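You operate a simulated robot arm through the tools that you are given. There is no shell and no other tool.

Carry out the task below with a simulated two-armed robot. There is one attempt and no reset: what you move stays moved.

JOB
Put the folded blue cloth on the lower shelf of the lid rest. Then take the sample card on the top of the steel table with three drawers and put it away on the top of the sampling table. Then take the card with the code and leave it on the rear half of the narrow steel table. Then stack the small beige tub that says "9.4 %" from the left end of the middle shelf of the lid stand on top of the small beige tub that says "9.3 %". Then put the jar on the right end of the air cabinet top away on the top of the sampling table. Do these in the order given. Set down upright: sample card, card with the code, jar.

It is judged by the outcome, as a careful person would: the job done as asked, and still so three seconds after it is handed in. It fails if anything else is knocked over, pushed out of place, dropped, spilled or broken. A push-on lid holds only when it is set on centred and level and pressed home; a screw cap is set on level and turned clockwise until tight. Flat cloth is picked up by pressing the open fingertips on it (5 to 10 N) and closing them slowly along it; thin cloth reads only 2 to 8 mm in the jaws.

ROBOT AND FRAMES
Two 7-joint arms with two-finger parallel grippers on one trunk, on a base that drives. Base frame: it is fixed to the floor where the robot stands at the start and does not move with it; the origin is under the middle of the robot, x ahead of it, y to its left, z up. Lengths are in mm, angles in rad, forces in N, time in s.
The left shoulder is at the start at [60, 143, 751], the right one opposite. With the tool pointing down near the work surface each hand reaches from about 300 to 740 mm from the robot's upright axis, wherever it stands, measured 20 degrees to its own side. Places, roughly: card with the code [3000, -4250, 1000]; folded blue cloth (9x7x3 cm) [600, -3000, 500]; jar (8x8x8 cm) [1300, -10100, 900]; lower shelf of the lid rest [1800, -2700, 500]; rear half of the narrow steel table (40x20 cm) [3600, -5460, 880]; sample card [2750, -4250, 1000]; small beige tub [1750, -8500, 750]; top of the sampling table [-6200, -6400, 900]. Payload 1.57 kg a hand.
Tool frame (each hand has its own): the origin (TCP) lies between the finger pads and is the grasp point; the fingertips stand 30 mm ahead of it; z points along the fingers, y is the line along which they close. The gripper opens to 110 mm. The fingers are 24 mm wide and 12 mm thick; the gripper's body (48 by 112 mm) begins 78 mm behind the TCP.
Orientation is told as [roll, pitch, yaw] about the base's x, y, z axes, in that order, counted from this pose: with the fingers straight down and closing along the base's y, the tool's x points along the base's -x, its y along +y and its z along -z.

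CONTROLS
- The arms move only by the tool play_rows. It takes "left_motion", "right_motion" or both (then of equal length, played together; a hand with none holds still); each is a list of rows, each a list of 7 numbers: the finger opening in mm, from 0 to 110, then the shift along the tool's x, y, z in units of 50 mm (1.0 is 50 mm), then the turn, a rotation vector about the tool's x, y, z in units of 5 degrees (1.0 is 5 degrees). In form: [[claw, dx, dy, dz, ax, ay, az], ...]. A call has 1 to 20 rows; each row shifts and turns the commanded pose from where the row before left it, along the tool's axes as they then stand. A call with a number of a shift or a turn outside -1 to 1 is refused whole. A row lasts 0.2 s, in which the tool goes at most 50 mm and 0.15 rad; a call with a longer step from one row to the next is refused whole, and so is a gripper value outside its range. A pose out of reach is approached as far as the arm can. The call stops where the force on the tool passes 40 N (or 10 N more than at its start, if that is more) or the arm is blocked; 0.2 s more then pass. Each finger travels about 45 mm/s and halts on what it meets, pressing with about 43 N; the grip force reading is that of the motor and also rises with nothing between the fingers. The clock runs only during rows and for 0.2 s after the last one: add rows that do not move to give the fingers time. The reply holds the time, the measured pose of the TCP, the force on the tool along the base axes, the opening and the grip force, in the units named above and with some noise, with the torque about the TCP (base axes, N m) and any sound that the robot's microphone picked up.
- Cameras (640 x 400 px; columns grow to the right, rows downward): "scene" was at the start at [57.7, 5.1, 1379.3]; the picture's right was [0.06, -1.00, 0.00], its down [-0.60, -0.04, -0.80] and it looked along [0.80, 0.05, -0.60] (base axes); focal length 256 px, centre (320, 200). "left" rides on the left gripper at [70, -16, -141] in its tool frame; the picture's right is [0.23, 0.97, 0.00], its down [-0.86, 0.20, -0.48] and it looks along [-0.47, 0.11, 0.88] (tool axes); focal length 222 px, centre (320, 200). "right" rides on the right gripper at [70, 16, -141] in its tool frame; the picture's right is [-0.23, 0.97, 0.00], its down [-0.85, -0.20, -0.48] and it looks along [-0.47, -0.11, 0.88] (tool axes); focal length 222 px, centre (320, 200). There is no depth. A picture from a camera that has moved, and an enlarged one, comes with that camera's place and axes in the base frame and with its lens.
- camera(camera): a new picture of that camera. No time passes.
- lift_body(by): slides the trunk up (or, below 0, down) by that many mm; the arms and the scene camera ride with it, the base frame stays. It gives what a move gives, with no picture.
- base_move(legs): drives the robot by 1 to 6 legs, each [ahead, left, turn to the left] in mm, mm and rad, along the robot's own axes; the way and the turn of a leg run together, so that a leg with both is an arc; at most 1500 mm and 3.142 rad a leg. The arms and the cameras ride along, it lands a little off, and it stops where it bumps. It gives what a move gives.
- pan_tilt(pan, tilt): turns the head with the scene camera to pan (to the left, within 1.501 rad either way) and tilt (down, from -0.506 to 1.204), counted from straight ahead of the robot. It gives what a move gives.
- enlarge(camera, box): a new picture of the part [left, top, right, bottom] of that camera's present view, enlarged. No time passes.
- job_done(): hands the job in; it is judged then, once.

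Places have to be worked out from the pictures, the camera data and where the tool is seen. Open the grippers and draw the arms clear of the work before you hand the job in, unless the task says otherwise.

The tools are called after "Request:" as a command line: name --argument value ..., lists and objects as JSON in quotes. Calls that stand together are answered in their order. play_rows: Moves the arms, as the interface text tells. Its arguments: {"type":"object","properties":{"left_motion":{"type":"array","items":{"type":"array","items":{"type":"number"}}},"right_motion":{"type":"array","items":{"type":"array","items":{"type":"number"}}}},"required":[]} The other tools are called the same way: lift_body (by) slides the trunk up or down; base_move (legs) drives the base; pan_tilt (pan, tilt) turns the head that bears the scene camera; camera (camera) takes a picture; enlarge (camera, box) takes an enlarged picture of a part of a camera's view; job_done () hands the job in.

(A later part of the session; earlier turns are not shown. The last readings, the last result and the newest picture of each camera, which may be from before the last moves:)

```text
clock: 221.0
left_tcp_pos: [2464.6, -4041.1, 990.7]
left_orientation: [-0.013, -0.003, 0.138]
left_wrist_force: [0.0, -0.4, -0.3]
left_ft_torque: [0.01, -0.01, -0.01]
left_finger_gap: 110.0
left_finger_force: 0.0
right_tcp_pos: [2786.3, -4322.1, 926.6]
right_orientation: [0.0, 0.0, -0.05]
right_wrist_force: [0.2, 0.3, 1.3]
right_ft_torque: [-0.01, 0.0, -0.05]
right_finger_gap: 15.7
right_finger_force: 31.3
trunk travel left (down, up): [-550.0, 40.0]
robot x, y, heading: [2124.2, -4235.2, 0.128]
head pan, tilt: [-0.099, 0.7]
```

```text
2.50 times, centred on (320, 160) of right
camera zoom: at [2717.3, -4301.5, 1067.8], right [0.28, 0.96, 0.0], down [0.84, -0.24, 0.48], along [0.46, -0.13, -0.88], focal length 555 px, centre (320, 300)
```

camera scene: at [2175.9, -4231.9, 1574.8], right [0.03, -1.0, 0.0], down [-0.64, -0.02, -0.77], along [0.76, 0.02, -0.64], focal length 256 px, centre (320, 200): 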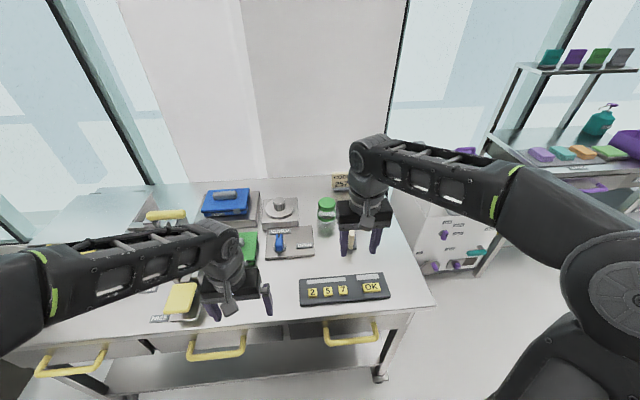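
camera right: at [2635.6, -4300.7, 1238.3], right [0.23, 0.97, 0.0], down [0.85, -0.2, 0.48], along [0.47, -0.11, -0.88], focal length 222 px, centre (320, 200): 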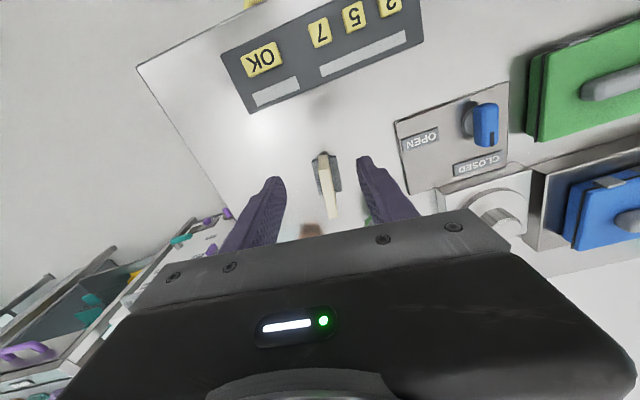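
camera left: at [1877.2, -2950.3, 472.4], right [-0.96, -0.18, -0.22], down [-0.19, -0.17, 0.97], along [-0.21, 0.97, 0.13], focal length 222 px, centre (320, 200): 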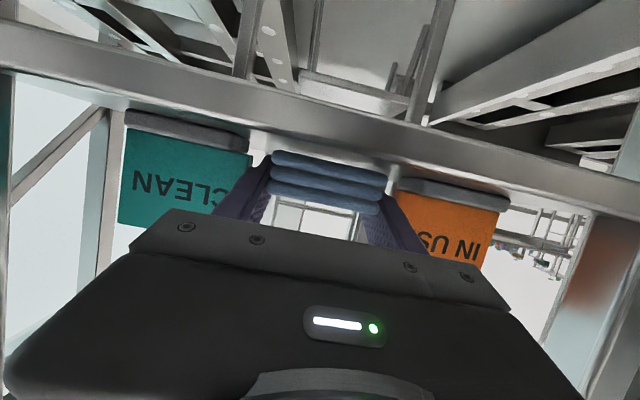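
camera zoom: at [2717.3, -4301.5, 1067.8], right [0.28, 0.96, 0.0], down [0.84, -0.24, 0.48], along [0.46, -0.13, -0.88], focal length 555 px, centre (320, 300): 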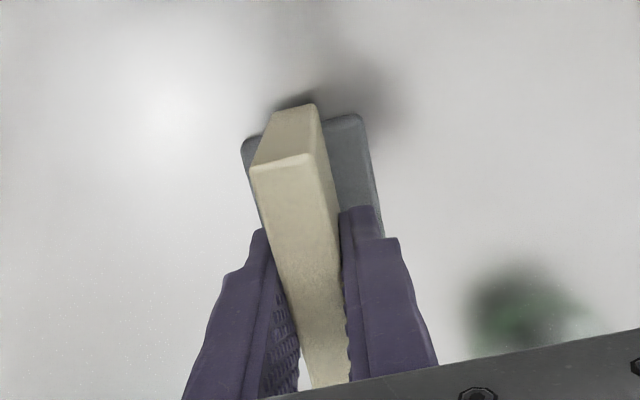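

The card is gripped (15.7 mm, 31 N). I lift it 80 mm and check.

Request:
play_rows --right_motion '[[4, 0, 0, -0.2, 0, 0, 0], [4, 0, 0, -0.4, 0, 0, 0], [4, 0, 0, -0.5, 0, 0, 0], [4, 0, 0, -0.5, 0, 0, 0], [4, 0, 0, 0, 0, 0, 0]]'

Request:
camera --camera "right"

Request:
camera --camera "scene"

```text
clock: 222.2
left_tcp_pos: [2463.9, -4041.3, 990.1]
left_orientation: [-0.011, -0.001, 0.138]
left_wrist_force: [0.4, 0.2, -0.3]
left_ft_torque: [-0.01, -0.02, -0.01]
left_finger_gap: 109.7
left_finger_force: 0.1
right_tcp_pos: [2787.0, -4321.2, 1006.7]
right_orientation: [0.001, 0.001, -0.046]
right_wrist_force: [0.4, -0.1, -2.0]
right_ft_torque: [-0.03, 0.0, -0.01]
right_finger_gap: 15.7
right_finger_force: 31.0
trunk travel left (down, up): [-550.0, 40.0]
robot x, y, heading: [2120.0, -4232.5, 0.127]
head pan, tilt: [-0.099, 0.7]
```

```text
taken
camera right: at [2718.5, -4300.7, 1148.6], right [0.28, 0.96, 0.0], down [0.84, -0.24, 0.48], along [0.46, -0.13, -0.88], focal length 222 px, centre (320, 200)
```

right: 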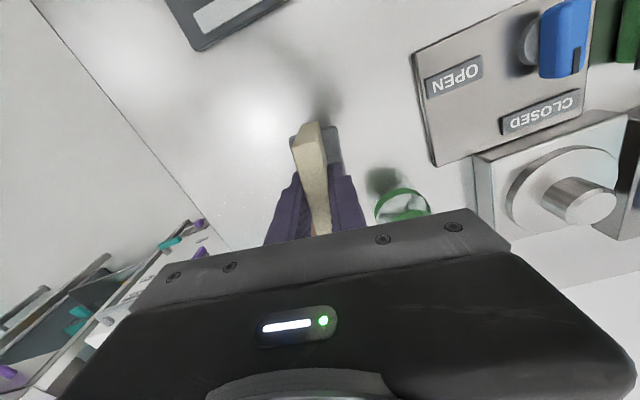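

```text
taken
camera scene: at [2176.8, -4231.7, 1574.7], right [0.03, -1.0, 0.0], down [-0.64, -0.02, -0.76], along [0.76, 0.02, -0.64], focal length 256 px, centre (320, 200)
```

scene: 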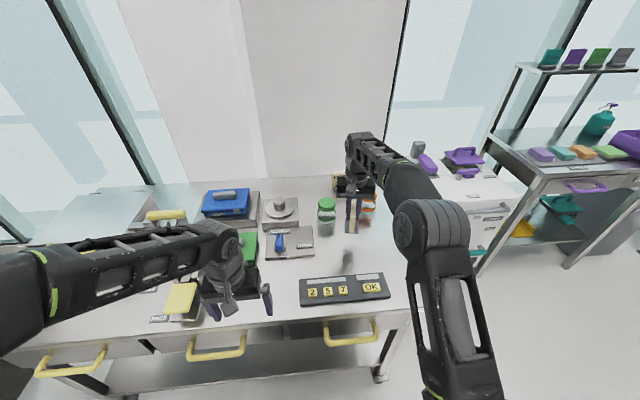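

The card came up cleanly. I back away from the table and draw the right arm in.

Request:
base_move --legs '[[-500, 0, 0]]'

Request:
play_rows --right_motion '[[4, 0.8, 0, 0, 0, 0, 0], [4, 0.9, 0, 0, 0, 0, 0], [4, 0.9, 0, 0, 0, 0, 0], [4, 0.9, 0, 0, 0, 0, 0], [4, 0.8, 0, 0, 0, 0, 0], [4, 0, 0, 0, 0, 0, 0]]'

Request:
base_move --legs '[[-400, 0, 0], [0, 0, 3.0]]'

Request:
pan_tilt --pan 0.0 --tilt 0.4

Request:
camera --camera "scene"

```text
clock: 225.1
left_tcp_pos: [1975.3, -4106.0, 990.4]
left_orientation: [-0.011, -0.002, 0.125]
left_wrist_force: [0.5, -0.2, -0.3]
left_ft_torque: [-0.03, -0.03, 0.01]
left_finger_gap: 110.0
left_finger_force: 0.0
right_tcp_pos: [2292.8, -4387.0, 1006.5]
right_orientation: [0.0, 0.0, -0.061]
right_wrist_force: [0.9, -0.3, -1.1]
right_ft_torque: [0.0, 0.0, -0.01]
right_finger_gap: 15.5
right_finger_force: 31.4
trunk travel left (down, up): [-550.0, 40.0]
robot x, y, heading: [1628.7, -4292.1, 0.118]
head pan, tilt: [-0.099, 0.7]
```

```text
clock: 226.5
left_tcp_pos: [1975.3, -4105.9, 990.1]
left_orientation: [-0.011, -0.002, 0.126]
left_wrist_force: [-0.2, -0.4, -0.4]
left_ft_torque: [-0.02, 0.03, 0.03]
left_finger_gap: 110.0
left_finger_force: 0.1
right_tcp_pos: [2081.3, -4373.9, 1007.2]
right_orientation: [0.001, -0.001, -0.06]
right_wrist_force: [-0.3, -0.1, -0.5]
right_ft_torque: [0.0, 0.0, 0.0]
right_finger_gap: 15.6
right_finger_force: 31.2
trunk travel left (down, up): [-550.0, 40.0]
robot x, y, heading: [1627.1, -4288.4, 0.117]
head pan, tilt: [-0.099, 0.7]
```

```text
clock: 236.1
left_tcp_pos: [865.0, -4473.8, 988.9]
left_orientation: [-0.011, -0.001, -3.136]
left_wrist_force: [0.4, -0.1, 0.5]
left_ft_torque: [0.0, -0.01, 0.01]
left_finger_gap: 109.8
left_finger_force: 0.1
right_tcp_pos: [791.4, -4194.2, 1006.4]
right_orientation: [0.0, 0.002, 2.96]
right_wrist_force: [-0.1, -0.8, -0.2]
right_ft_torque: [-0.03, 0.04, -0.01]
right_finger_gap: 15.6
right_finger_force: 31.1
trunk travel left (down, up): [-550.0, 40.0]
robot x, y, heading: [1230.5, -4334.4, 3.139]
head pan, tilt: [-0.099, 0.7]
```

```text
clock: 236.9
left_tcp_pos: [864.8, -4473.3, 991.9]
left_orientation: [-0.01, -0.001, -3.135]
left_wrist_force: [-0.5, -0.1, -0.1]
left_ft_torque: [0.03, 0.01, 0.0]
left_finger_gap: 109.9
left_finger_force: 0.1
right_tcp_pos: [791.1, -4193.7, 1006.0]
right_orientation: [0.0, 0.001, 2.961]
right_wrist_force: [0.5, 0.4, -0.9]
right_ft_torque: [0.0, 0.0, 0.01]
right_finger_gap: 15.6
right_finger_force: 31.7
trunk travel left (down, up): [-550.0, 40.0]
robot x, y, heading: [1229.5, -4332.0, 3.141]
head pan, tilt: [0.0, 0.4]
```

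```text
taken
camera scene: at [1169.1, -4333.0, 1601.5], right [0.01, 1.0, 0.0], down [0.39, 0.0, -0.92], along [-0.92, 0.01, -0.39], focal length 256 px, centre (320, 200)
```

scene: 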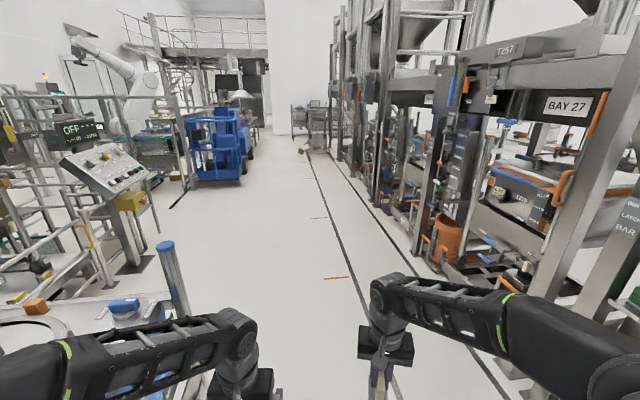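

Carrying the card, I follow the aisle west, first steering north of the hopper trolley, then along the corridor.

Request:
base_move --legs '[[430, -200, 0], [1400, 120, 0], [1400, 450, 0], [1400, 400, 0]]'

Request:
camera --camera "scene"

```text
clock: 260.0
left_tcp_pos: [-3708.1, -5375.4, 990.2]
left_orientation: [-0.011, -0.002, -3.088]
left_wrist_force: [0.0, 0.2, 0.6]
left_ft_torque: [-0.02, 0.01, 0.0]
left_finger_gap: 110.0
left_finger_force: 0.0
right_tcp_pos: [-3795.1, -5100.3, 1006.2]
right_orientation: [0.0, 0.001, 3.011]
right_wrist_force: [0.1, 0.0, -0.7]
right_ft_torque: [0.03, 0.0, 0.02]
right_finger_gap: 15.4
right_finger_force: 31.5
trunk travel left (down, up): [-550.0, 40.0]
robot x, y, heading: [-3351.8, -5216.0, -3.099]
head pan, tilt: [0.0, 0.4]
```

```text
taken
camera scene: at [-3412.0, -5219.7, 1601.6], right [-0.04, 1.0, 0.0], down [0.39, 0.02, -0.92], along [-0.92, -0.04, -0.39], focal length 256 px, centre (320, 200)
```

scene: 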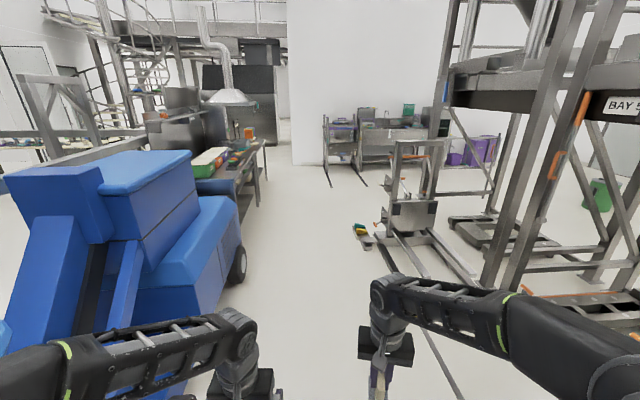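

The corridor ahead is open between the forklift and the stacker. I continue to a point in front of the sampling table and look at its top.

Request:
base_move --legs '[[1250, 0, 0], [1250, 20, 0]]'

Request:
pan_tilt --pan 1.2 --tilt 0.5

Request:
camera --camera "scene"

```text
clock: 272.3
left_tcp_pos: [-6244.8, -5367.3, 989.0]
left_orientation: [-0.011, -0.001, -3.141]
left_wrist_force: [-0.8, 0.2, 0.8]
left_ft_torque: [0.0, -0.01, 0.01]
left_finger_gap: 109.9
left_finger_force: 0.0
right_tcp_pos: [-6316.7, -5088.1, 1004.5]
right_orientation: [0.0, 0.001, 2.959]
right_wrist_force: [-0.2, 0.1, -1.8]
right_ft_torque: [0.02, -0.03, 0.02]
right_finger_gap: 15.4
right_finger_force: 31.3
trunk travel left (down, up): [-550.0, 40.0]
robot x, y, heading: [-5877.9, -5227.0, 3.134]
head pan, tilt: [0.0, 0.4]
```

```text
clock: 273.7
left_tcp_pos: [-6244.0, -5366.5, 989.9]
left_orientation: [-0.01, -0.002, -3.139]
left_wrist_force: [0.8, 1.0, -0.6]
left_ft_torque: [0.02, -0.05, -0.01]
left_finger_gap: 110.2
left_finger_force: 0.0
right_tcp_pos: [-6316.8, -5087.8, 1007.1]
right_orientation: [0.0, -0.001, 2.957]
right_wrist_force: [-0.2, -0.1, -1.1]
right_ft_torque: [0.01, 0.0, -0.01]
right_finger_gap: 15.5
right_finger_force: 31.6
trunk travel left (down, up): [-550.0, 40.0]
robot x, y, heading: [-5880.3, -5228.0, 3.13]
head pan, tilt: [1.201, 0.499]
```

```text
taken
camera scene: at [-5881.6, -5312.6, 1592.5], right [-0.93, 0.37, 0.0], down [0.18, 0.44, -0.88], along [-0.33, -0.82, -0.48], focal length 256 px, centre (320, 200)
```

scene: 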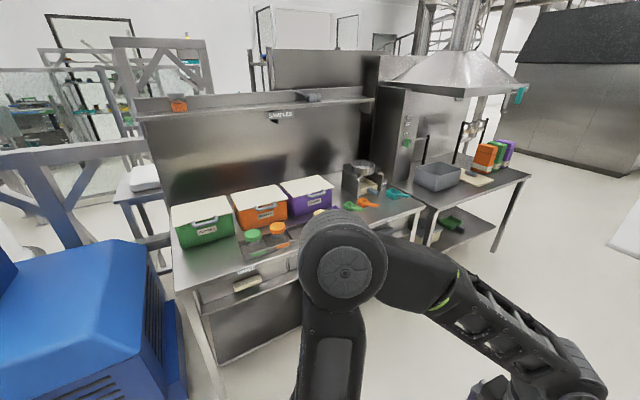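

The "SAMPLES" table is the sampling table; its front strip has some free space. I turn to face it and look from the front.

Request:
base_move --legs '[[0, 0, 1.705], [150, -300, 0]]'

Request:
pan_tilt --pan 0.0 --tilt 0.55

Request:
camera --camera "scene"

```text
clock: 280.2
left_tcp_pos: [-5961.1, -5762.6, 990.6]
left_orientation: [-0.009, -0.002, -1.403]
left_wrist_force: [0.3, -0.2, -0.3]
left_ft_torque: [0.03, -0.01, -0.01]
left_finger_gap: 109.8
left_finger_force: 0.0
right_tcp_pos: [-6225.2, -5881.2, 1005.7]
right_orientation: [0.001, 0.001, -1.589]
right_wrist_force: [-0.6, 0.5, -0.6]
right_ft_torque: [0.0, -0.03, 0.0]
right_finger_gap: 15.3
right_finger_force: 31.3
trunk travel left (down, up): [-550.0, 40.0]
robot x, y, heading: [-6157.0, -5424.1, -1.408]
head pan, tilt: [1.201, 0.499]
```

```text
clock: 281.6
left_tcp_pos: [-5960.8, -5762.9, 990.6]
left_orientation: [-0.011, -0.002, -1.403]
left_wrist_force: [-0.1, 0.1, -0.2]
left_ft_torque: [0.0, 0.01, 0.01]
left_finger_gap: 109.9
left_finger_force: 0.0
right_tcp_pos: [-6224.1, -5881.5, 1006.3]
right_orientation: [0.0, 0.0, -1.589]
right_wrist_force: [-0.1, 0.2, -1.4]
right_ft_torque: [0.0, 0.01, 0.0]
right_finger_gap: 15.6
right_finger_force: 31.1
trunk travel left (down, up): [-550.0, 40.0]
robot x, y, heading: [-6162.1, -5422.6, -1.413]
head pan, tilt: [0.0, 0.55]
```

```text
taken
camera scene: at [-6149.1, -5484.5, 1587.9], right [-0.99, -0.16, 0.0], down [-0.08, 0.52, -0.85], along [0.14, -0.84, -0.52], focal length 256 px, centre (320, 200)
```

scene: 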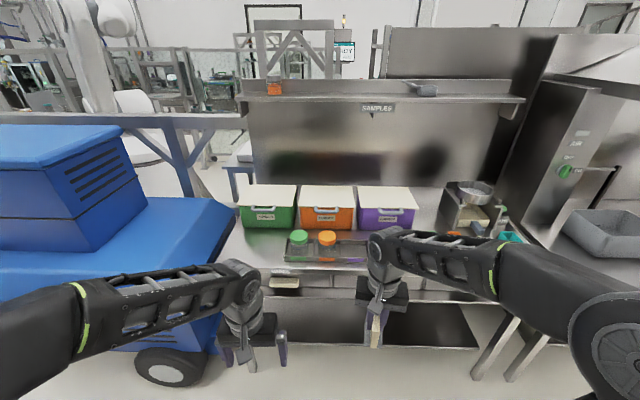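

I zoom in on the sampling table's top to choose a clear spot for the card (and later the jar).

Request:
enlarge --camera "scene" --box '[210, 170, 370, 300]'

Request:
enlarge --camera "scene" --box '[350, 160, 540, 290]'

Request:
camera --camera "right"

```text
3.08 times, centred on (290, 235) of scene
camera zoom: at [-6149.1, -5484.5, 1587.9], right [-0.99, -0.16, 0.0], down [-0.08, 0.52, -0.85], along [0.14, -0.84, -0.52], focal length 788 px, centre (412, 92)
```

zoom: 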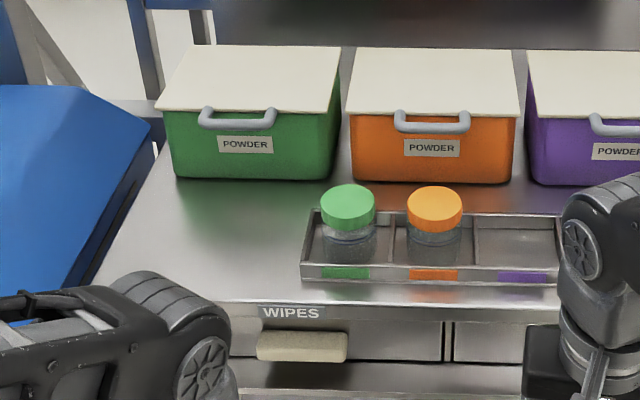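

```text
3.08 times, centred on (445, 225) of scene
camera zoom: at [-6149.1, -5484.5, 1587.9], right [-0.99, -0.16, 0.0], down [-0.08, 0.52, -0.85], along [0.14, -0.84, -0.52], focal length 788 px, centre (-65, 123)
```

zoom: 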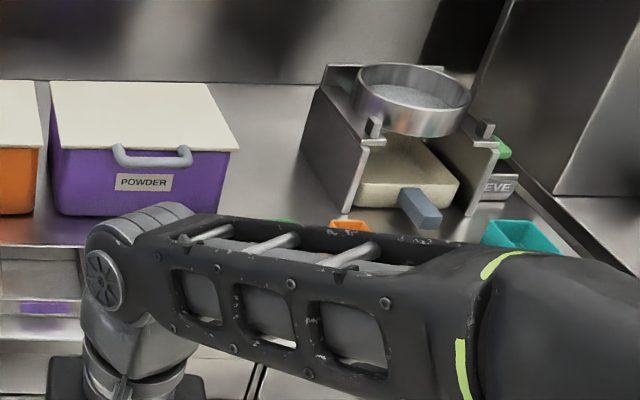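

```text
taken
camera right: at [-6205.9, -5811.3, 1148.5], right [0.97, -0.24, 0.0], down [-0.21, -0.85, 0.48], along [-0.12, -0.46, -0.88], focal length 222 px, centre (320, 200)
```

right: 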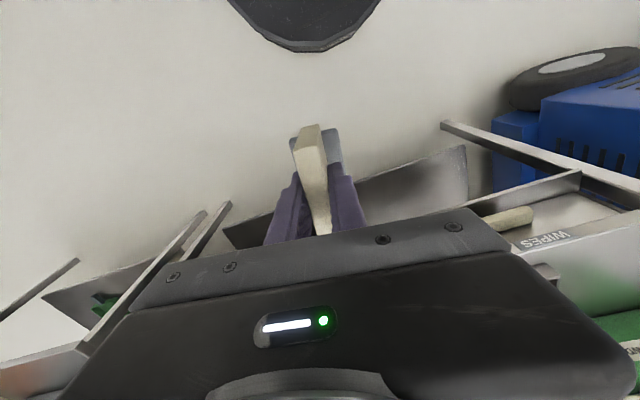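

There is a clear patch about 225 × 200 mm at the table's left front (x −5670…−5895, y −6100…−6310). I shift the base left in front of it.

Request:
base_move --legs '[[120, 372, -0.03], [60, 0, 0]]'

Request:
pan_tilt --pan 0.0 --tilt 0.75

Request:
camera --camera "scene"

Request:
camera --camera "right"

```text
clock: 284.6
left_tcp_pos: [-5564.0, -5887.7, 990.3]
left_orientation: [-0.011, 0.0, -1.428]
left_wrist_force: [-1.0, -0.2, 0.2]
left_ft_torque: [0.05, 0.0, -0.02]
left_finger_gap: 110.1
left_finger_force: 0.0
right_tcp_pos: [-5831.8, -5999.3, 1004.9]
right_orientation: [0.001, 0.001, -1.615]
right_wrist_force: [-0.1, -0.4, -1.5]
right_ft_torque: [0.03, 0.0, 0.0]
right_finger_gap: 15.4
right_finger_force: 31.0
trunk travel left (down, up): [-550.0, 40.0]
robot x, y, heading: [-5756.6, -5543.8, -1.44]
head pan, tilt: [0.0, 0.55]
```

```text
clock: 285.4
left_tcp_pos: [-5564.0, -5887.7, 990.9]
left_orientation: [-0.011, -0.003, -1.428]
left_wrist_force: [0.5, 0.0, 0.5]
left_ft_torque: [0.0, -0.03, 0.0]
left_finger_gap: 110.0
left_finger_force: 0.1
right_tcp_pos: [-5831.9, -5997.8, 1006.7]
right_orientation: [-0.001, 0.0, -1.615]
right_wrist_force: [0.2, -0.1, -0.4]
right_ft_torque: [0.0, -0.01, 0.0]
right_finger_gap: 15.5
right_finger_force: 31.3
trunk travel left (down, up): [-550.0, 40.0]
robot x, y, heading: [-5755.5, -5546.4, -1.442]
head pan, tilt: [0.0, 0.75]
```

```text
taken
camera scene: at [-5746.6, -5597.0, 1570.6], right [-0.99, -0.13, 0.0], down [-0.09, 0.68, -0.73], along [0.1, -0.73, -0.68], focal length 256 px, centre (320, 200)
```

scene: 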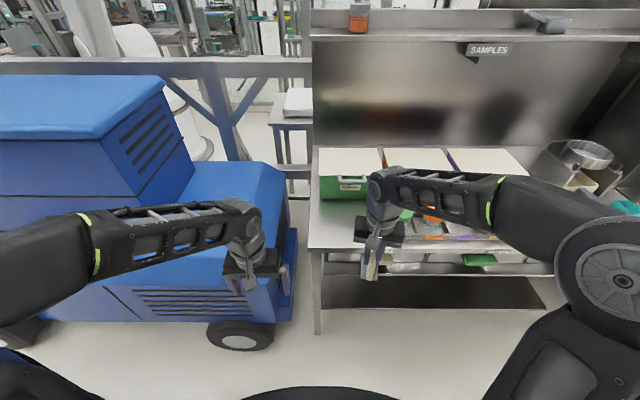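

```text
taken
camera right: at [-5810.8, -5929.0, 1148.5], right [0.96, -0.27, 0.0], down [-0.24, -0.85, 0.48], along [-0.13, -0.46, -0.88], focal length 222 px, centre (320, 200)
```

right: 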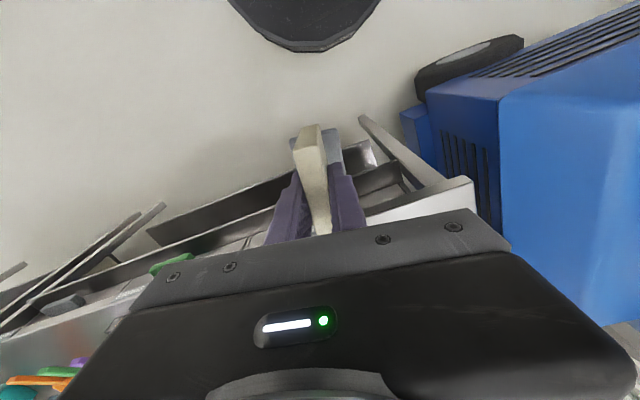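

I zoom on the table's left front to measure the free patch from here.

Request:
enlarge --camera "scene" --box '[290, 140, 450, 290]'

```text
2.67 times, centred on (370, 215) of scene
camera zoom: at [-5746.6, -5597.0, 1570.6], right [-0.99, -0.13, 0.0], down [-0.09, 0.68, -0.73], along [0.1, -0.73, -0.68], focal length 683 px, centre (187, 160)
```

zoom: 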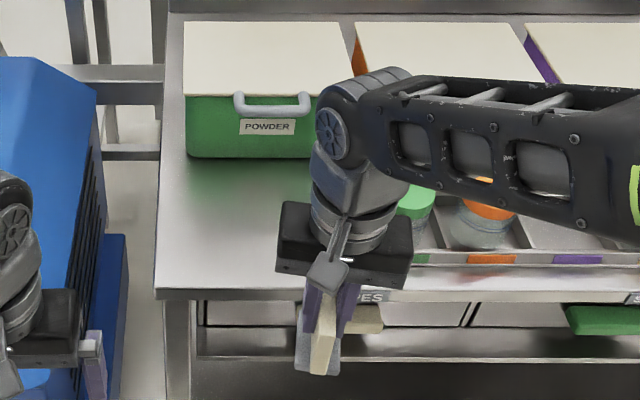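

The patch spans roughly x −5640…−5885, y −6115…−6370, with the top near z≈862. I tuck the left hand inward away from the forklift, advance the base 110 mm, then carry the card over the spot.

Request:
play_rows --left_motion '[[110, 0, -0.8, 0, 0, 0, 0], [110, 0, -0.8, 0, 0, 0, 0], [110, 0, 0, 0, 0, 0, 0]]'

Request:
base_move --legs '[[105, 0, 0]]'

Request:
play_rows --right_motion '[[4, -0.55, 0.5, 0, 0, 0, 0], [4, -0.55, 0.5, 0, 0, 0, 0], [4, -0.55, 0.5, 0, 0, 0, 0], [4, -0.55, 0.5, 0, 0, 0, 0], [4, -0.5, 0, 0, 0, 0, 0], [4, 0, 0, 0, 0, 0, 0]]'

Request:
enlarge --camera "scene" --box '[260, 140, 440, 300]'

Request:
camera --camera "right"

```text
clock: 286.2
left_tcp_pos: [-5643.5, -5898.4, 989.8]
left_orientation: [-0.01, -0.002, -1.427]
left_wrist_force: [-0.5, 1.0, -0.2]
left_ft_torque: [0.02, -0.01, 0.01]
left_finger_gap: 109.8
left_finger_force: 0.1
right_tcp_pos: [-5831.2, -5996.8, 1007.1]
right_orientation: [0.0, 0.0, -1.613]
right_wrist_force: [-0.1, -0.3, -0.3]
right_ft_torque: [0.0, 0.01, 0.03]
right_finger_gap: 15.8
right_finger_force: 31.6
trunk travel left (down, up): [-550.0, 40.0]
robot x, y, heading: [-5754.9, -5544.4, -1.439]
head pan, tilt: [0.0, 0.75]
```

```text
clock: 287.4
left_tcp_pos: [-5629.8, -6005.0, 989.9]
left_orientation: [-0.01, -0.001, -1.427]
left_wrist_force: [0.2, 0.2, 0.1]
left_ft_torque: [0.09, 0.01, -0.02]
left_finger_gap: 110.1
left_finger_force: 0.0
right_tcp_pos: [-5817.6, -6103.6, 1005.3]
right_orientation: [0.0, 0.002, -1.618]
right_wrist_force: [-0.2, -0.2, -0.3]
right_ft_torque: [0.02, 0.01, -0.01]
right_finger_gap: 15.6
right_finger_force: 31.2
trunk travel left (down, up): [-550.0, 40.0]
robot x, y, heading: [-5739.1, -5647.1, -1.438]
head pan, tilt: [0.0, 0.75]
```

```text
clock: 288.8
left_tcp_pos: [-5628.6, -6003.5, 990.4]
left_orientation: [-0.01, -0.002, -1.426]
left_wrist_force: [-0.3, -1.0, 0.3]
left_ft_torque: [0.01, -0.01, 0.0]
left_finger_gap: 110.0
left_finger_force: 0.2
right_tcp_pos: [-5725.2, -6243.4, 1006.6]
right_orientation: [-0.001, 0.0, -1.617]
right_wrist_force: [0.0, 0.7, -0.8]
right_ft_torque: [0.0, -0.02, -0.01]
right_finger_gap: 15.6
right_finger_force: 31.3
trunk travel left (down, up): [-550.0, 40.0]
robot x, y, heading: [-5737.7, -5650.4, -1.44]
head pan, tilt: [0.0, 0.75]
```

```text
2.50 times, centred on (350, 220) of scene
camera zoom: at [-5732.5, -5701.1, 1570.5], right [-0.99, -0.13, 0.0], down [-0.09, 0.68, -0.73], along [0.1, -0.73, -0.68], focal length 640 px, centre (245, 150)
```

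zoom: 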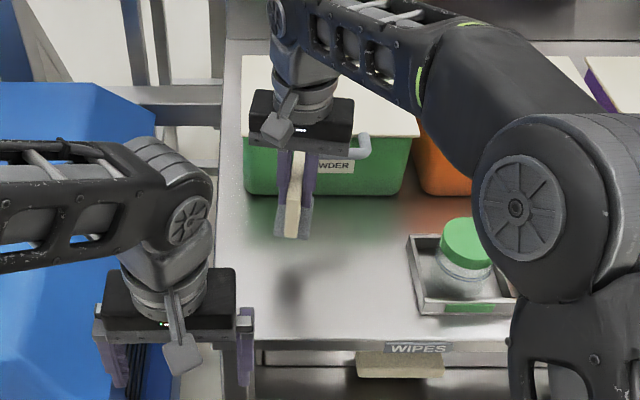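

```text
taken
camera right: at [-5704.0, -6173.8, 1149.7], right [0.96, -0.27, 0.0], down [-0.24, -0.85, 0.48], along [-0.13, -0.46, -0.88], focal length 222 px, centre (320, 200)
```

right: 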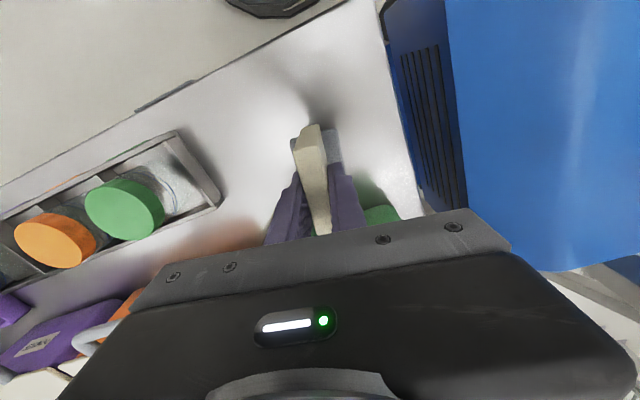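

The card hangs over the clear patch. I pull it 30 mm toward me for margin to the cooler, and lower to z≈950 first.

Request:
play_rows --right_motion '[[4, 0.6, 0, 0, 0, 0, 0], [4, 0, 0, 0.4, 0, 0, 0], [4, 0, 0, 0.4, 0, 0, 0], [4, 0, 0, 0.3, 0, 0, 0], [4, 0, 0, 0, 0, 0, 0]]'

Request:
enlarge --camera "scene" --box '[260, 140, 440, 300]'

Request:
enlarge --camera "right" --box '[220, 80, 420, 240]'

```text
clock: 289.9
left_tcp_pos: [-5629.9, -6003.0, 990.1]
left_orientation: [-0.01, -0.002, -1.427]
left_wrist_force: [1.6, 0.5, 0.7]
left_ft_torque: [0.04, 0.01, 0.03]
left_finger_gap: 109.9
left_finger_force: 0.1
right_tcp_pos: [-5722.1, -6212.2, 953.3]
right_orientation: [0.0, -0.001, -1.616]
right_wrist_force: [-0.1, -0.5, -0.7]
right_ft_torque: [0.01, 0.02, -0.03]
right_finger_gap: 15.6
right_finger_force: 31.0
trunk travel left (down, up): [-550.0, 40.0]
robot x, y, heading: [-5741.9, -5649.7, -1.437]
head pan, tilt: [0.0, 0.75]
```

```text
2.50 times, centred on (350, 220) of scene
camera zoom: at [-5732.7, -5701.2, 1570.5], right [-0.99, -0.13, 0.0], down [-0.09, 0.68, -0.73], along [0.1, -0.73, -0.68], focal length 640 px, centre (245, 150)
```

zoom: 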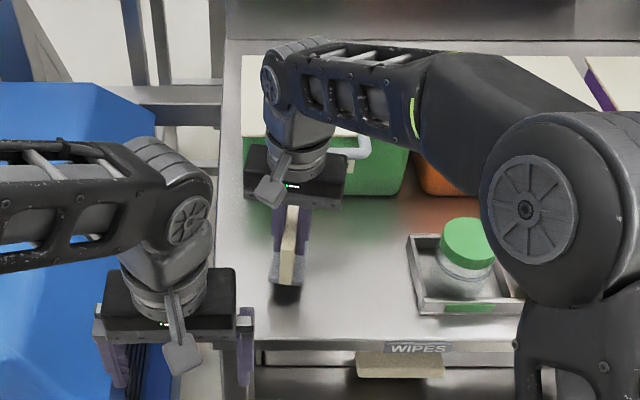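

```text
2.50 times, centred on (320, 160) of right
camera zoom: at [-5702.3, -6143.4, 1094.0], right [0.96, -0.27, 0.0], down [-0.24, -0.85, 0.48], along [-0.13, -0.46, -0.88], focal length 555 px, centre (320, 300)
```

zoom: 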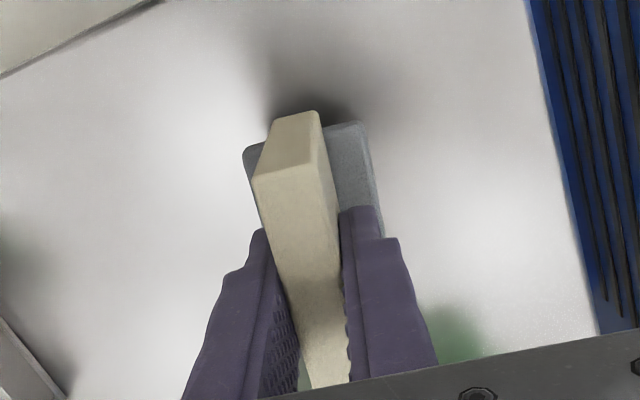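

The card is close to the surface with free space around it. I lower in 4 mm steps, watching for contact.

Request:
play_rows --right_motion '[[4, 0, 0, 0.1, 0, 0, 0], [4, 0, 0, 0.1, 0, 0, 0], [4, 0, 0, 0.08, 0, 0, 0], [4, 0, 0, 0, 0, 0, 0]]'

Request:
play_rows --right_motion '[[4, 0, 0, 0.08, 0, 0, 0], [4, 0, 0, 0.08, 0, 0, 0], [4, 0, 0, 0, 0, 0, 0]]'

```text
clock: 290.9
left_tcp_pos: [-5630.6, -6005.1, 990.2]
left_orientation: [-0.011, -0.001, -1.426]
left_wrist_force: [0.0, 0.8, -0.2]
left_ft_torque: [0.01, 0.01, 0.03]
left_finger_gap: 110.0
left_finger_force: 0.0
right_tcp_pos: [-5722.5, -6210.7, 937.3]
right_orientation: [0.0, -0.001, -1.617]
right_wrist_force: [0.8, 0.1, -0.9]
right_ft_torque: [-0.01, 0.01, 0.0]
right_finger_gap: 15.4
right_finger_force: 31.1
trunk travel left (down, up): [-550.0, 40.0]
robot x, y, heading: [-5741.9, -5647.1, -1.442]
head pan, tilt: [0.0, 0.75]
```

```text
clock: 291.8
left_tcp_pos: [-5629.0, -6004.7, 990.0]
left_orientation: [-0.012, -0.002, -1.428]
left_wrist_force: [-1.0, 0.4, 0.0]
left_ft_torque: [0.0, 0.0, 0.02]
left_finger_gap: 110.0
left_finger_force: 0.1
right_tcp_pos: [-5723.4, -6212.2, 928.3]
right_orientation: [0.001, 0.0, -1.616]
right_wrist_force: [-0.3, 0.4, -0.3]
right_ft_torque: [0.0, 0.01, -0.02]
right_finger_gap: 15.7
right_finger_force: 31.0
trunk travel left (down, up): [-550.0, 40.0]
robot x, y, heading: [-5738.9, -5649.1, -1.439]
head pan, tilt: [0.0, 0.75]
```

No contact yet at z=928; I continue down in 3 mm steps.

Request:
play_rows --right_motion '[[4, 0, 0, 0.06, 0, 0, 0], [4, 0, 0, 0.06, 0, 0, 0], [4, 0, 0, 0, 0, 0, 0]]'

Request:
play_rows --right_motion '[[4, 0, 0, 0.06, 0, 0, 0], [4, 0, 0, 0.06, 0, 0, 0], [4, 0, 0, 0, 0, 0, 0]]'

```text
clock: 292.6
left_tcp_pos: [-5630.8, -6002.9, 991.3]
left_orientation: [-0.011, -0.004, -1.427]
left_wrist_force: [1.2, -0.3, 0.3]
left_ft_torque: [0.05, 0.03, -0.02]
left_finger_gap: 110.2
left_finger_force: 0.0
right_tcp_pos: [-5721.8, -6212.5, 924.4]
right_orientation: [0.002, -0.007, -1.615]
right_wrist_force: [-2.2, -0.5, 23.6]
right_ft_torque: [0.31, 0.17, 0.0]
right_finger_gap: 15.8
right_finger_force: 31.1
trunk travel left (down, up): [-550.0, 40.0]
robot x, y, heading: [-5744.0, -5645.7, -1.442]
head pan, tilt: [0.0, 0.75]
```

```text
clock: 293.4
left_tcp_pos: [-5630.7, -6003.8, 990.8]
left_orientation: [-0.012, -0.002, -1.428]
left_wrist_force: [0.1, 0.3, 0.0]
left_ft_torque: [0.0, -0.01, 0.0]
left_finger_gap: 110.0
left_finger_force: 0.0
right_tcp_pos: [-5721.8, -6210.0, 916.9]
right_orientation: [0.0, 0.0, -1.613]
right_wrist_force: [1.5, 1.0, 9.2]
right_ft_torque: [0.29, -0.03, -0.01]
right_finger_gap: 15.4
right_finger_force: 31.4
trunk travel left (down, up): [-550.0, 40.0]
robot x, y, heading: [-5738.9, -5649.3, -1.434]
head pan, tilt: [0.0, 0.75]
```

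Contact came at z≈924 and the card slid up slightly in the grip; it now stands on the table. I open the fingers slowly and check it stays upright.

Request:
play_rows --right_motion '[[14, 0, 0, -0.03, 0, 0, 0], [18, 0, 0, 0, 0, 0, 0], [22, 0, 0, 0, 0, 0, 0], [28, 0, 0, 0, 0, 0, 0], [36, 0, 0, 0, 0, 0, 0], [44, 0, 0, 0, 0, 0, 0], [44, 0, 0, 0, 0, 0, 0]]'

Request:
enlarge --camera "right" --box '[220, 80, 420, 240]'

```text
clock: 294.9
left_tcp_pos: [-5630.9, -6005.0, 988.5]
left_orientation: [-0.009, -0.003, -1.429]
left_wrist_force: [0.0, -1.0, -0.2]
left_ft_torque: [-0.01, 0.0, 0.01]
left_finger_gap: 110.2
left_finger_force: 0.0
right_tcp_pos: [-5723.3, -6212.0, 917.9]
right_orientation: [-0.001, -0.001, -1.616]
right_wrist_force: [-0.3, 0.5, -0.2]
right_ft_torque: [0.03, -0.02, 0.02]
right_finger_gap: 43.8
right_finger_force: 0.1
trunk travel left (down, up): [-550.0, 40.0]
robot x, y, heading: [-5744.9, -5646.9, -1.438]
head pan, tilt: [0.0, 0.75]
```

```text
2.50 times, centred on (320, 160) of right
camera zoom: at [-5702.5, -6142.8, 1060.3], right [0.96, -0.27, 0.0], down [-0.24, -0.85, 0.48], along [-0.13, -0.46, -0.88], focal length 555 px, centre (320, 300)
```

zoom: 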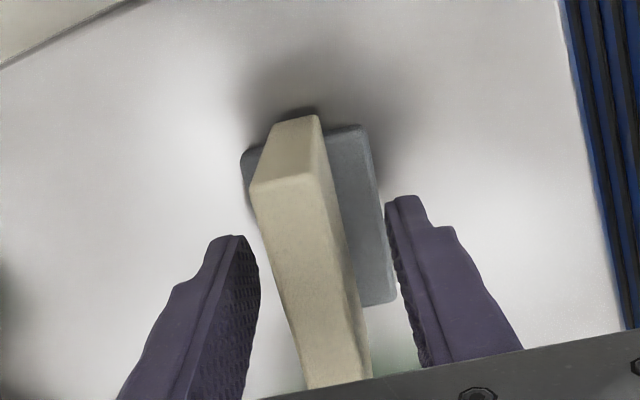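

The card stands upright on its foot. I raise the hand straight up and then check the result from above.

Request:
play_rows --right_motion '[[44, 0, 0, -0.3, 0, 0, 0], [44, 0, 0, -0.6, 0, 0, 0], [44, 0, 0, -0.7, 0, 0, 0], [44, 0, 0, -0.6, 0, 0, 0], [60, 0, 0, 0, 0, 0, 0]]'

Request:
enlarge --camera "right" --box '[200, 40, 440, 240]'

Request:
enlarge --camera "scene" --box '[260, 140, 440, 300]'

```text
clock: 296.1
left_tcp_pos: [-5631.2, -6005.5, 990.3]
left_orientation: [-0.012, -0.002, -1.426]
left_wrist_force: [1.0, 0.0, 0.1]
left_ft_torque: [-0.01, 0.01, 0.0]
left_finger_gap: 109.7
left_finger_force: 0.1
right_tcp_pos: [-5722.7, -6210.6, 1030.9]
right_orientation: [0.0, 0.0, -1.617]
right_wrist_force: [-0.8, -1.1, 0.7]
right_ft_torque: [-0.02, -0.03, 0.01]
right_finger_gap: 59.8
right_finger_force: 0.1
trunk travel left (down, up): [-550.0, 40.0]
robot x, y, heading: [-5742.8, -5645.4, -1.44]
head pan, tilt: [0.0, 0.75]
```

```text
2.00 times, centred on (320, 140) of right
camera zoom: at [-5702.0, -6141.1, 1172.2], right [0.96, -0.27, 0.0], down [-0.24, -0.85, 0.48], along [-0.13, -0.46, -0.88], focal length 444 px, centre (320, 320)
```

zoom: 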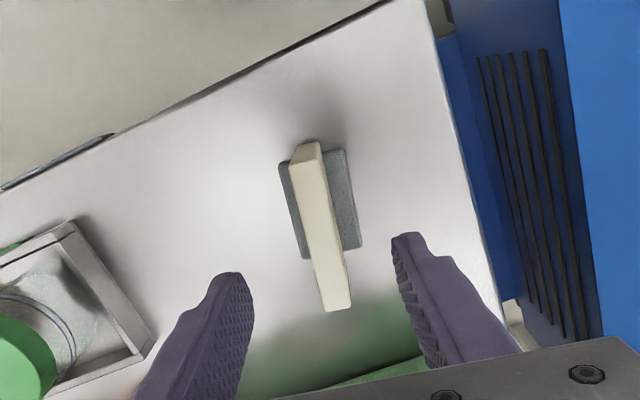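

```text
2.50 times, centred on (350, 220) of scene
camera zoom: at [-5732.6, -5701.6, 1570.5], right [-0.99, -0.13, 0.0], down [-0.09, 0.68, -0.73], along [0.1, -0.72, -0.68], focal length 640 px, centre (245, 150)
```

zoom: 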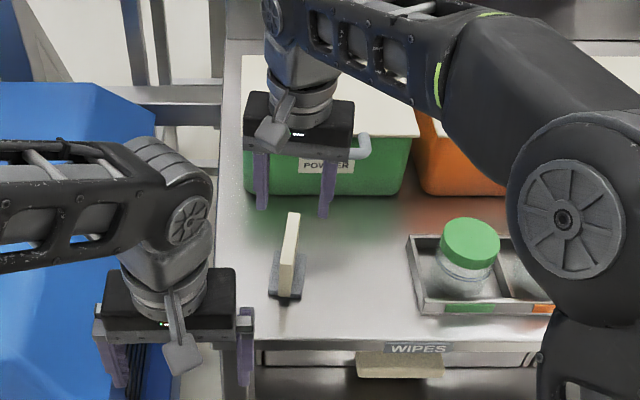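

The sample card stands upright on the sampling table. I back away, tuck the right arm, turn east and head back for the code card.

Request:
base_move --legs '[[-350, 0, 0]]'

Request:
play_rows --right_motion '[[110, 0.9, -0.3, 0, 0, 0, -1], [110, 0.9, -0.3, 0, 0, 0, -1], [110, 0.9, -0.3, 0, 0, 0, 0], [110, 0.9, -0.3, 0, 0, 0, 0], [110, 0, -0.6, 0, 0, 0, 0], [110, 0, 0, 0, 0, 0, 0]]'

Request:
base_move --legs '[[0, 0, 1.44], [1250, 40, 0], [1250, 40, 0]]'

Request:
pan_tilt --pan 0.0 --tilt 0.4

Request:
camera --camera "scene"

```text
clock: 298.4
left_tcp_pos: [-5677.0, -5654.0, 990.8]
left_orientation: [-0.01, 0.0, -1.425]
left_wrist_force: [0.6, 0.5, 0.2]
left_ft_torque: [-0.02, -0.01, 0.01]
left_finger_gap: 110.2
left_finger_force: 0.1
right_tcp_pos: [-5769.0, -5860.5, 1029.9]
right_orientation: [-0.001, -0.003, -1.616]
right_wrist_force: [-0.2, -0.3, 0.7]
right_ft_torque: [-0.02, -0.01, 0.0]
right_finger_gap: 60.1
right_finger_force: 0.1
trunk travel left (down, up): [-550.0, 40.0]
robot x, y, heading: [-5789.7, -5300.3, -1.439]
head pan, tilt: [0.0, 0.75]
```

```text
clock: 299.8
left_tcp_pos: [-5676.5, -5654.8, 989.3]
left_orientation: [-0.01, -0.001, -1.425]
left_wrist_force: [-1.0, -0.2, -0.2]
left_ft_torque: [-0.02, 0.0, 0.0]
left_finger_gap: 109.9
left_finger_force: 0.2
right_tcp_pos: [-5872.0, -5688.7, 1029.2]
right_orientation: [0.001, -0.001, -1.435]
right_wrist_force: [0.4, -0.1, -0.2]
right_ft_torque: [-0.02, 0.0, -0.03]
right_finger_gap: 109.8
right_finger_force: 0.1
trunk travel left (down, up): [-550.0, 40.0]
robot x, y, heading: [-5782.7, -5300.3, -1.44]
head pan, tilt: [0.0, 0.75]
```

```text
clock: 315.6
left_tcp_pos: [-2903.2, -5255.5, 989.0]
left_orientation: [-0.011, -0.001, -0.037]
left_wrist_force: [0.5, 0.2, -0.4]
left_ft_torque: [0.01, 0.01, 0.0]
left_finger_gap: 110.0
left_finger_force: 0.0
right_tcp_pos: [-2904.2, -5454.6, 1029.3]
right_orientation: [-0.001, -0.001, -0.05]
right_wrist_force: [0.6, -0.6, -0.7]
right_ft_torque: [-0.02, 0.02, 0.02]
right_finger_gap: 110.0
right_finger_force: 0.1
trunk travel left (down, up): [-550.0, 40.0]
robot x, y, heading: [-3277.2, -5300.2, -0.049]
head pan, tilt: [0.0, 0.75]
```

```text
clock: 316.4
left_tcp_pos: [-2903.0, -5255.8, 989.1]
left_orientation: [-0.01, -0.002, -0.037]
left_wrist_force: [-0.1, -0.3, 0.2]
left_ft_torque: [0.02, 0.01, 0.0]
left_finger_gap: 110.0
left_finger_force: 0.1
right_tcp_pos: [-2904.1, -5454.6, 1028.6]
right_orientation: [0.0, 0.0, -0.047]
right_wrist_force: [0.0, -0.4, -0.3]
right_ft_torque: [-0.03, 0.01, -0.04]
right_finger_gap: 110.0
right_finger_force: 0.1
trunk travel left (down, up): [-550.0, 40.0]
robot x, y, heading: [-3269.3, -5304.8, -0.056]
head pan, tilt: [0.0, 0.4]
```

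```text
taken
camera scene: at [-3210.1, -5304.7, 1601.5], right [-0.05, -1.0, 0.0], down [-0.39, 0.02, -0.92], along [0.92, -0.04, -0.39], focal length 256 px, centre (320, 200)
```

scene: 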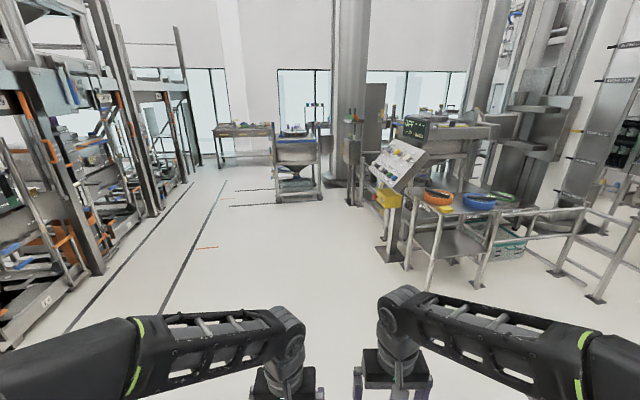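

The way back is clear. I continue east past the hopper trolley toward the drawer table.

Request:
base_move --legs '[[1251, 581, 0], [1274, 527, 0], [1390, 223, 0], [560, 31, 0], [0, 0, 0.17]]'

Request:
pan_tilt --pan -0.1 --tilt 0.45

Request:
camera --camera "scene"

```text
clock: 340.1
left_tcp_pos: [1681.1, -4080.7, 990.2]
left_orientation: [-0.011, -0.001, 0.119]
left_wrist_force: [0.0, -0.3, -0.3]
left_ft_torque: [-0.03, 0.02, -0.02]
left_finger_gap: 110.1
left_finger_force: 0.1
right_tcp_pos: [1713.6, -4277.0, 1029.6]
right_orientation: [0.0, 0.001, 0.109]
right_wrist_force: [-0.6, 0.0, 0.6]
right_ft_torque: [-0.01, -0.01, 0.01]
right_finger_gap: 110.2
right_finger_force: 0.0
trunk travel left (down, up): [-550.0, 40.0]
robot x, y, heading: [1320.6, -4184.2, 0.109]
head pan, tilt: [0.0, 0.4]
```

```text
clock: 340.8
left_tcp_pos: [1682.1, -4081.3, 988.9]
left_orientation: [-0.01, -0.001, 0.121]
left_wrist_force: [-0.2, 0.1, 0.3]
left_ft_torque: [0.02, -0.03, 0.03]
left_finger_gap: 110.3
left_finger_force: 0.0
right_tcp_pos: [1712.0, -4277.4, 1029.5]
right_orientation: [0.001, 0.001, 0.109]
right_wrist_force: [-1.1, -0.3, -0.7]
right_ft_torque: [-0.01, 0.03, 0.0]
right_finger_gap: 110.0
right_finger_force: 0.1
trunk travel left (down, up): [-550.0, 40.0]
robot x, y, heading: [1322.9, -4182.1, 0.114]
head pan, tilt: [-0.099, 0.45]
```

```text
taken
camera scene: at [1386.3, -4186.7, 1597.0], right [0.01, -1.0, 0.0], down [-0.44, 0.0, -0.9], along [0.9, 0.01, -0.44], focal length 256 px, centre (320, 200)
```

scene: 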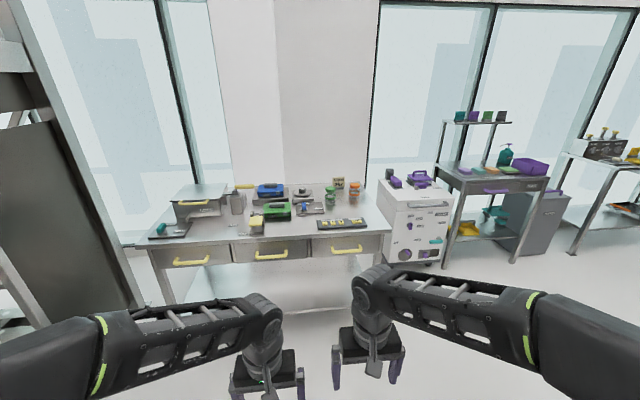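

I zoom on the code card and on the narrow steel table to plan both grasp and placement.

Request:
enlarge --camera "scene" --box '[290, 160, 390, 240]'

Request:
enlarge --camera "scene" --box '[420, 100, 570, 220]'

```text
5.00 times, centred on (340, 200) of scene
camera zoom: at [1386.3, -4186.7, 1597.0], right [0.01, -1.0, 0.0], down [-0.44, 0.0, -0.9], along [0.9, 0.01, -0.44], focal length 1280 px, centre (220, 200)
```

zoom: 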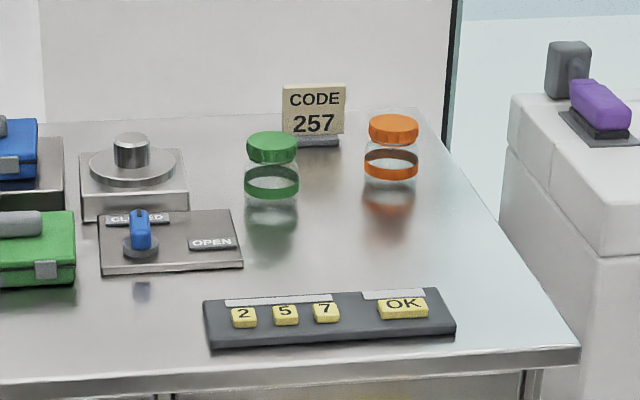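

```text
3.33 times, centred on (495, 160) of scene
camera zoom: at [1386.3, -4186.7, 1597.0], right [0.01, -1.0, 0.0], down [-0.44, 0.0, -0.9], along [0.9, 0.01, -0.44], focal length 853 px, centre (-263, 333)
```

zoom: 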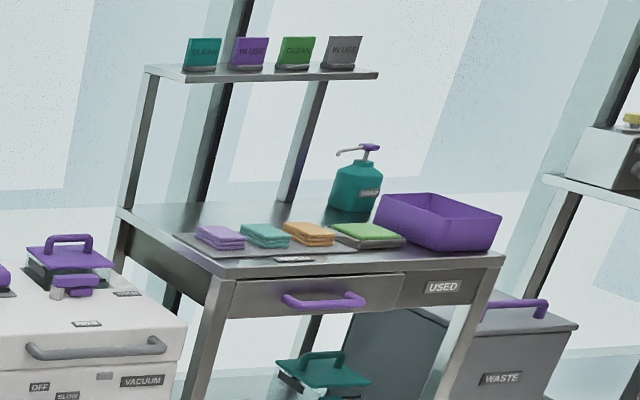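

The code card stands at about (3070, −4308), square to the table, too far for a straight-down reach. I'll turn the robot left so the right shoulder comes nearer and grip the card by its side edges with a forward-tilted tool; first I position the base.

Request:
base_move --legs '[[600, -289, 0], [0, 0, 0.91]]'

Request:
base_move --legs '[[100, -130, 0]]'

Request:
pan_tilt --pan -0.9 --tilt 0.6

Request:
camera --camera "scene"

```text
clock: 346.9
left_tcp_pos: [2099.2, -4057.7, 989.5]
left_orientation: [-0.01, -0.003, 1.028]
left_wrist_force: [-0.8, 0.7, 0.3]
left_ft_torque: [-0.06, -0.03, -0.01]
left_finger_gap: 109.8
left_finger_force: 0.1
right_tcp_pos: [2273.0, -4156.1, 1028.5]
right_orientation: [-0.001, -0.001, 1.017]
right_wrist_force: [-0.2, -0.2, -0.1]
right_ft_torque: [0.0, -0.04, 0.02]
right_finger_gap: 109.7
right_finger_force: 0.0
trunk travel left (down, up): [-550.0, 40.0]
robot x, y, heading: [1959.3, -4403.0, 1.016]
head pan, tilt: [-0.099, 0.45]
```

```text
clock: 348.3
left_tcp_pos: [2267.3, -4044.9, 988.9]
left_orientation: [-0.008, -0.001, 1.02]
left_wrist_force: [-0.3, 0.0, 0.2]
left_ft_torque: [0.01, 0.01, 0.0]
left_finger_gap: 110.0
left_finger_force: 0.1
right_tcp_pos: [2440.3, -4141.5, 1028.1]
right_orientation: [0.003, -0.001, 1.009]
right_wrist_force: [0.0, -0.6, -0.6]
right_ft_torque: [0.01, 0.02, -0.01]
right_finger_gap: 109.9
right_finger_force: 0.0
trunk travel left (down, up): [-550.0, 40.0]
robot x, y, heading: [2125.0, -4388.4, 1.011]
head pan, tilt: [-0.099, 0.45]
```

```text
clock: 349.4
left_tcp_pos: [2265.9, -4042.7, 989.6]
left_orientation: [-0.012, -0.002, 1.022]
left_wrist_force: [0.5, -0.1, 0.3]
left_ft_torque: [-0.01, 0.02, 0.0]
left_finger_gap: 109.8
left_finger_force: 0.0
right_tcp_pos: [2438.5, -4140.3, 1029.1]
right_orientation: [0.0, 0.0, 1.014]
right_wrist_force: [0.8, -0.3, -0.8]
right_ft_torque: [0.0, 0.01, 0.0]
right_finger_gap: 110.1
right_finger_force: 0.1
trunk travel left (down, up): [-550.0, 40.0]
robot x, y, heading: [2125.2, -4388.5, 1.011]
head pan, tilt: [-0.901, 0.6]
```

```text
taken
camera scene: at [2197.2, -4404.0, 1583.4], right [0.11, -0.99, 0.0], down [-0.56, -0.06, -0.83], along [0.82, 0.09, -0.56], focal length 256 px, centre (320, 200)
```

scene: 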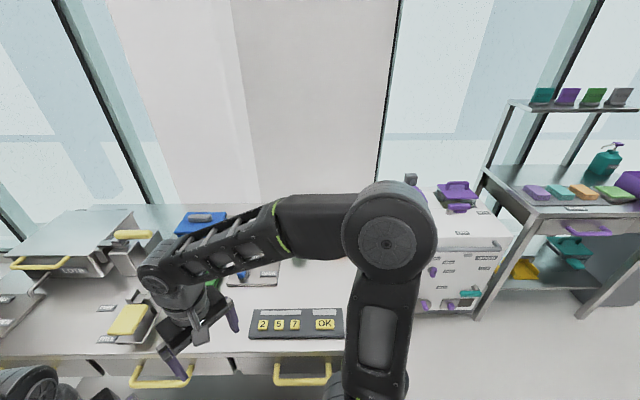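

I edge a bit closer (to ~335 mm from the table edge) and turn the right tool's yaw to square with the table.

Request:
base_move --legs '[[36, -44, 0]]'

Request:
play_rows --right_motion '[[110, 0, 0, 0, 0, 0, 1], [110, 0, 0, 0, 0, 0, 1], [110, 0, 0, 0, 0, 0, 1], [110, 0, 0, 0, 0, 0, 1], [110, 0, 0, 0, 0, 0, 1], [110, 0, 0, 0, 0, 0, 1], [110, 0, 0, 0, 0, 0, 1], [110, 0, 0, 0, 0, 0, 1], [110, 0, 0, 0, 0, 0, 1], [110, 0, 0, 0, 0, 0, 1], [110, 0, 0, 0, 0, 0, 0.2], [110, 0, 0, 0, 0, 0, 0]]'

```text
clock: 350.4
left_tcp_pos: [2325.1, -4036.2, 990.7]
left_orientation: [-0.008, 0.0, 1.024]
left_wrist_force: [0.5, -0.3, 1.1]
left_ft_torque: [0.02, 0.04, -0.05]
left_finger_gap: 110.0
left_finger_force: 0.0
right_tcp_pos: [2496.9, -4134.4, 1029.1]
right_orientation: [0.002, 0.001, 1.012]
right_wrist_force: [0.3, -0.2, -1.3]
right_ft_torque: [-0.02, 0.01, 0.0]
right_finger_gap: 110.1
right_finger_force: 0.1
trunk travel left (down, up): [-550.0, 40.0]
robot x, y, heading: [2182.6, -4382.1, 1.015]
head pan, tilt: [-0.901, 0.6]
```

```text
clock: 353.0
left_tcp_pos: [2322.4, -4037.1, 990.1]
left_orientation: [-0.011, -0.002, 1.023]
left_wrist_force: [-0.2, 1.1, 0.2]
left_ft_torque: [0.0, -0.01, -0.03]
left_finger_gap: 109.8
left_finger_force: 0.1
right_tcp_pos: [2495.0, -4134.1, 1028.6]
right_orientation: [0.001, -0.001, 0.119]
right_wrist_force: [-0.4, 0.1, -0.2]
right_ft_torque: [0.01, 0.0, -0.01]
right_finger_gap: 109.8
right_finger_force: 0.0
trunk travel left (down, up): [-550.0, 40.0]
robot x, y, heading: [2183.8, -4381.7, 1.015]
head pan, tilt: [-0.901, 0.6]
```

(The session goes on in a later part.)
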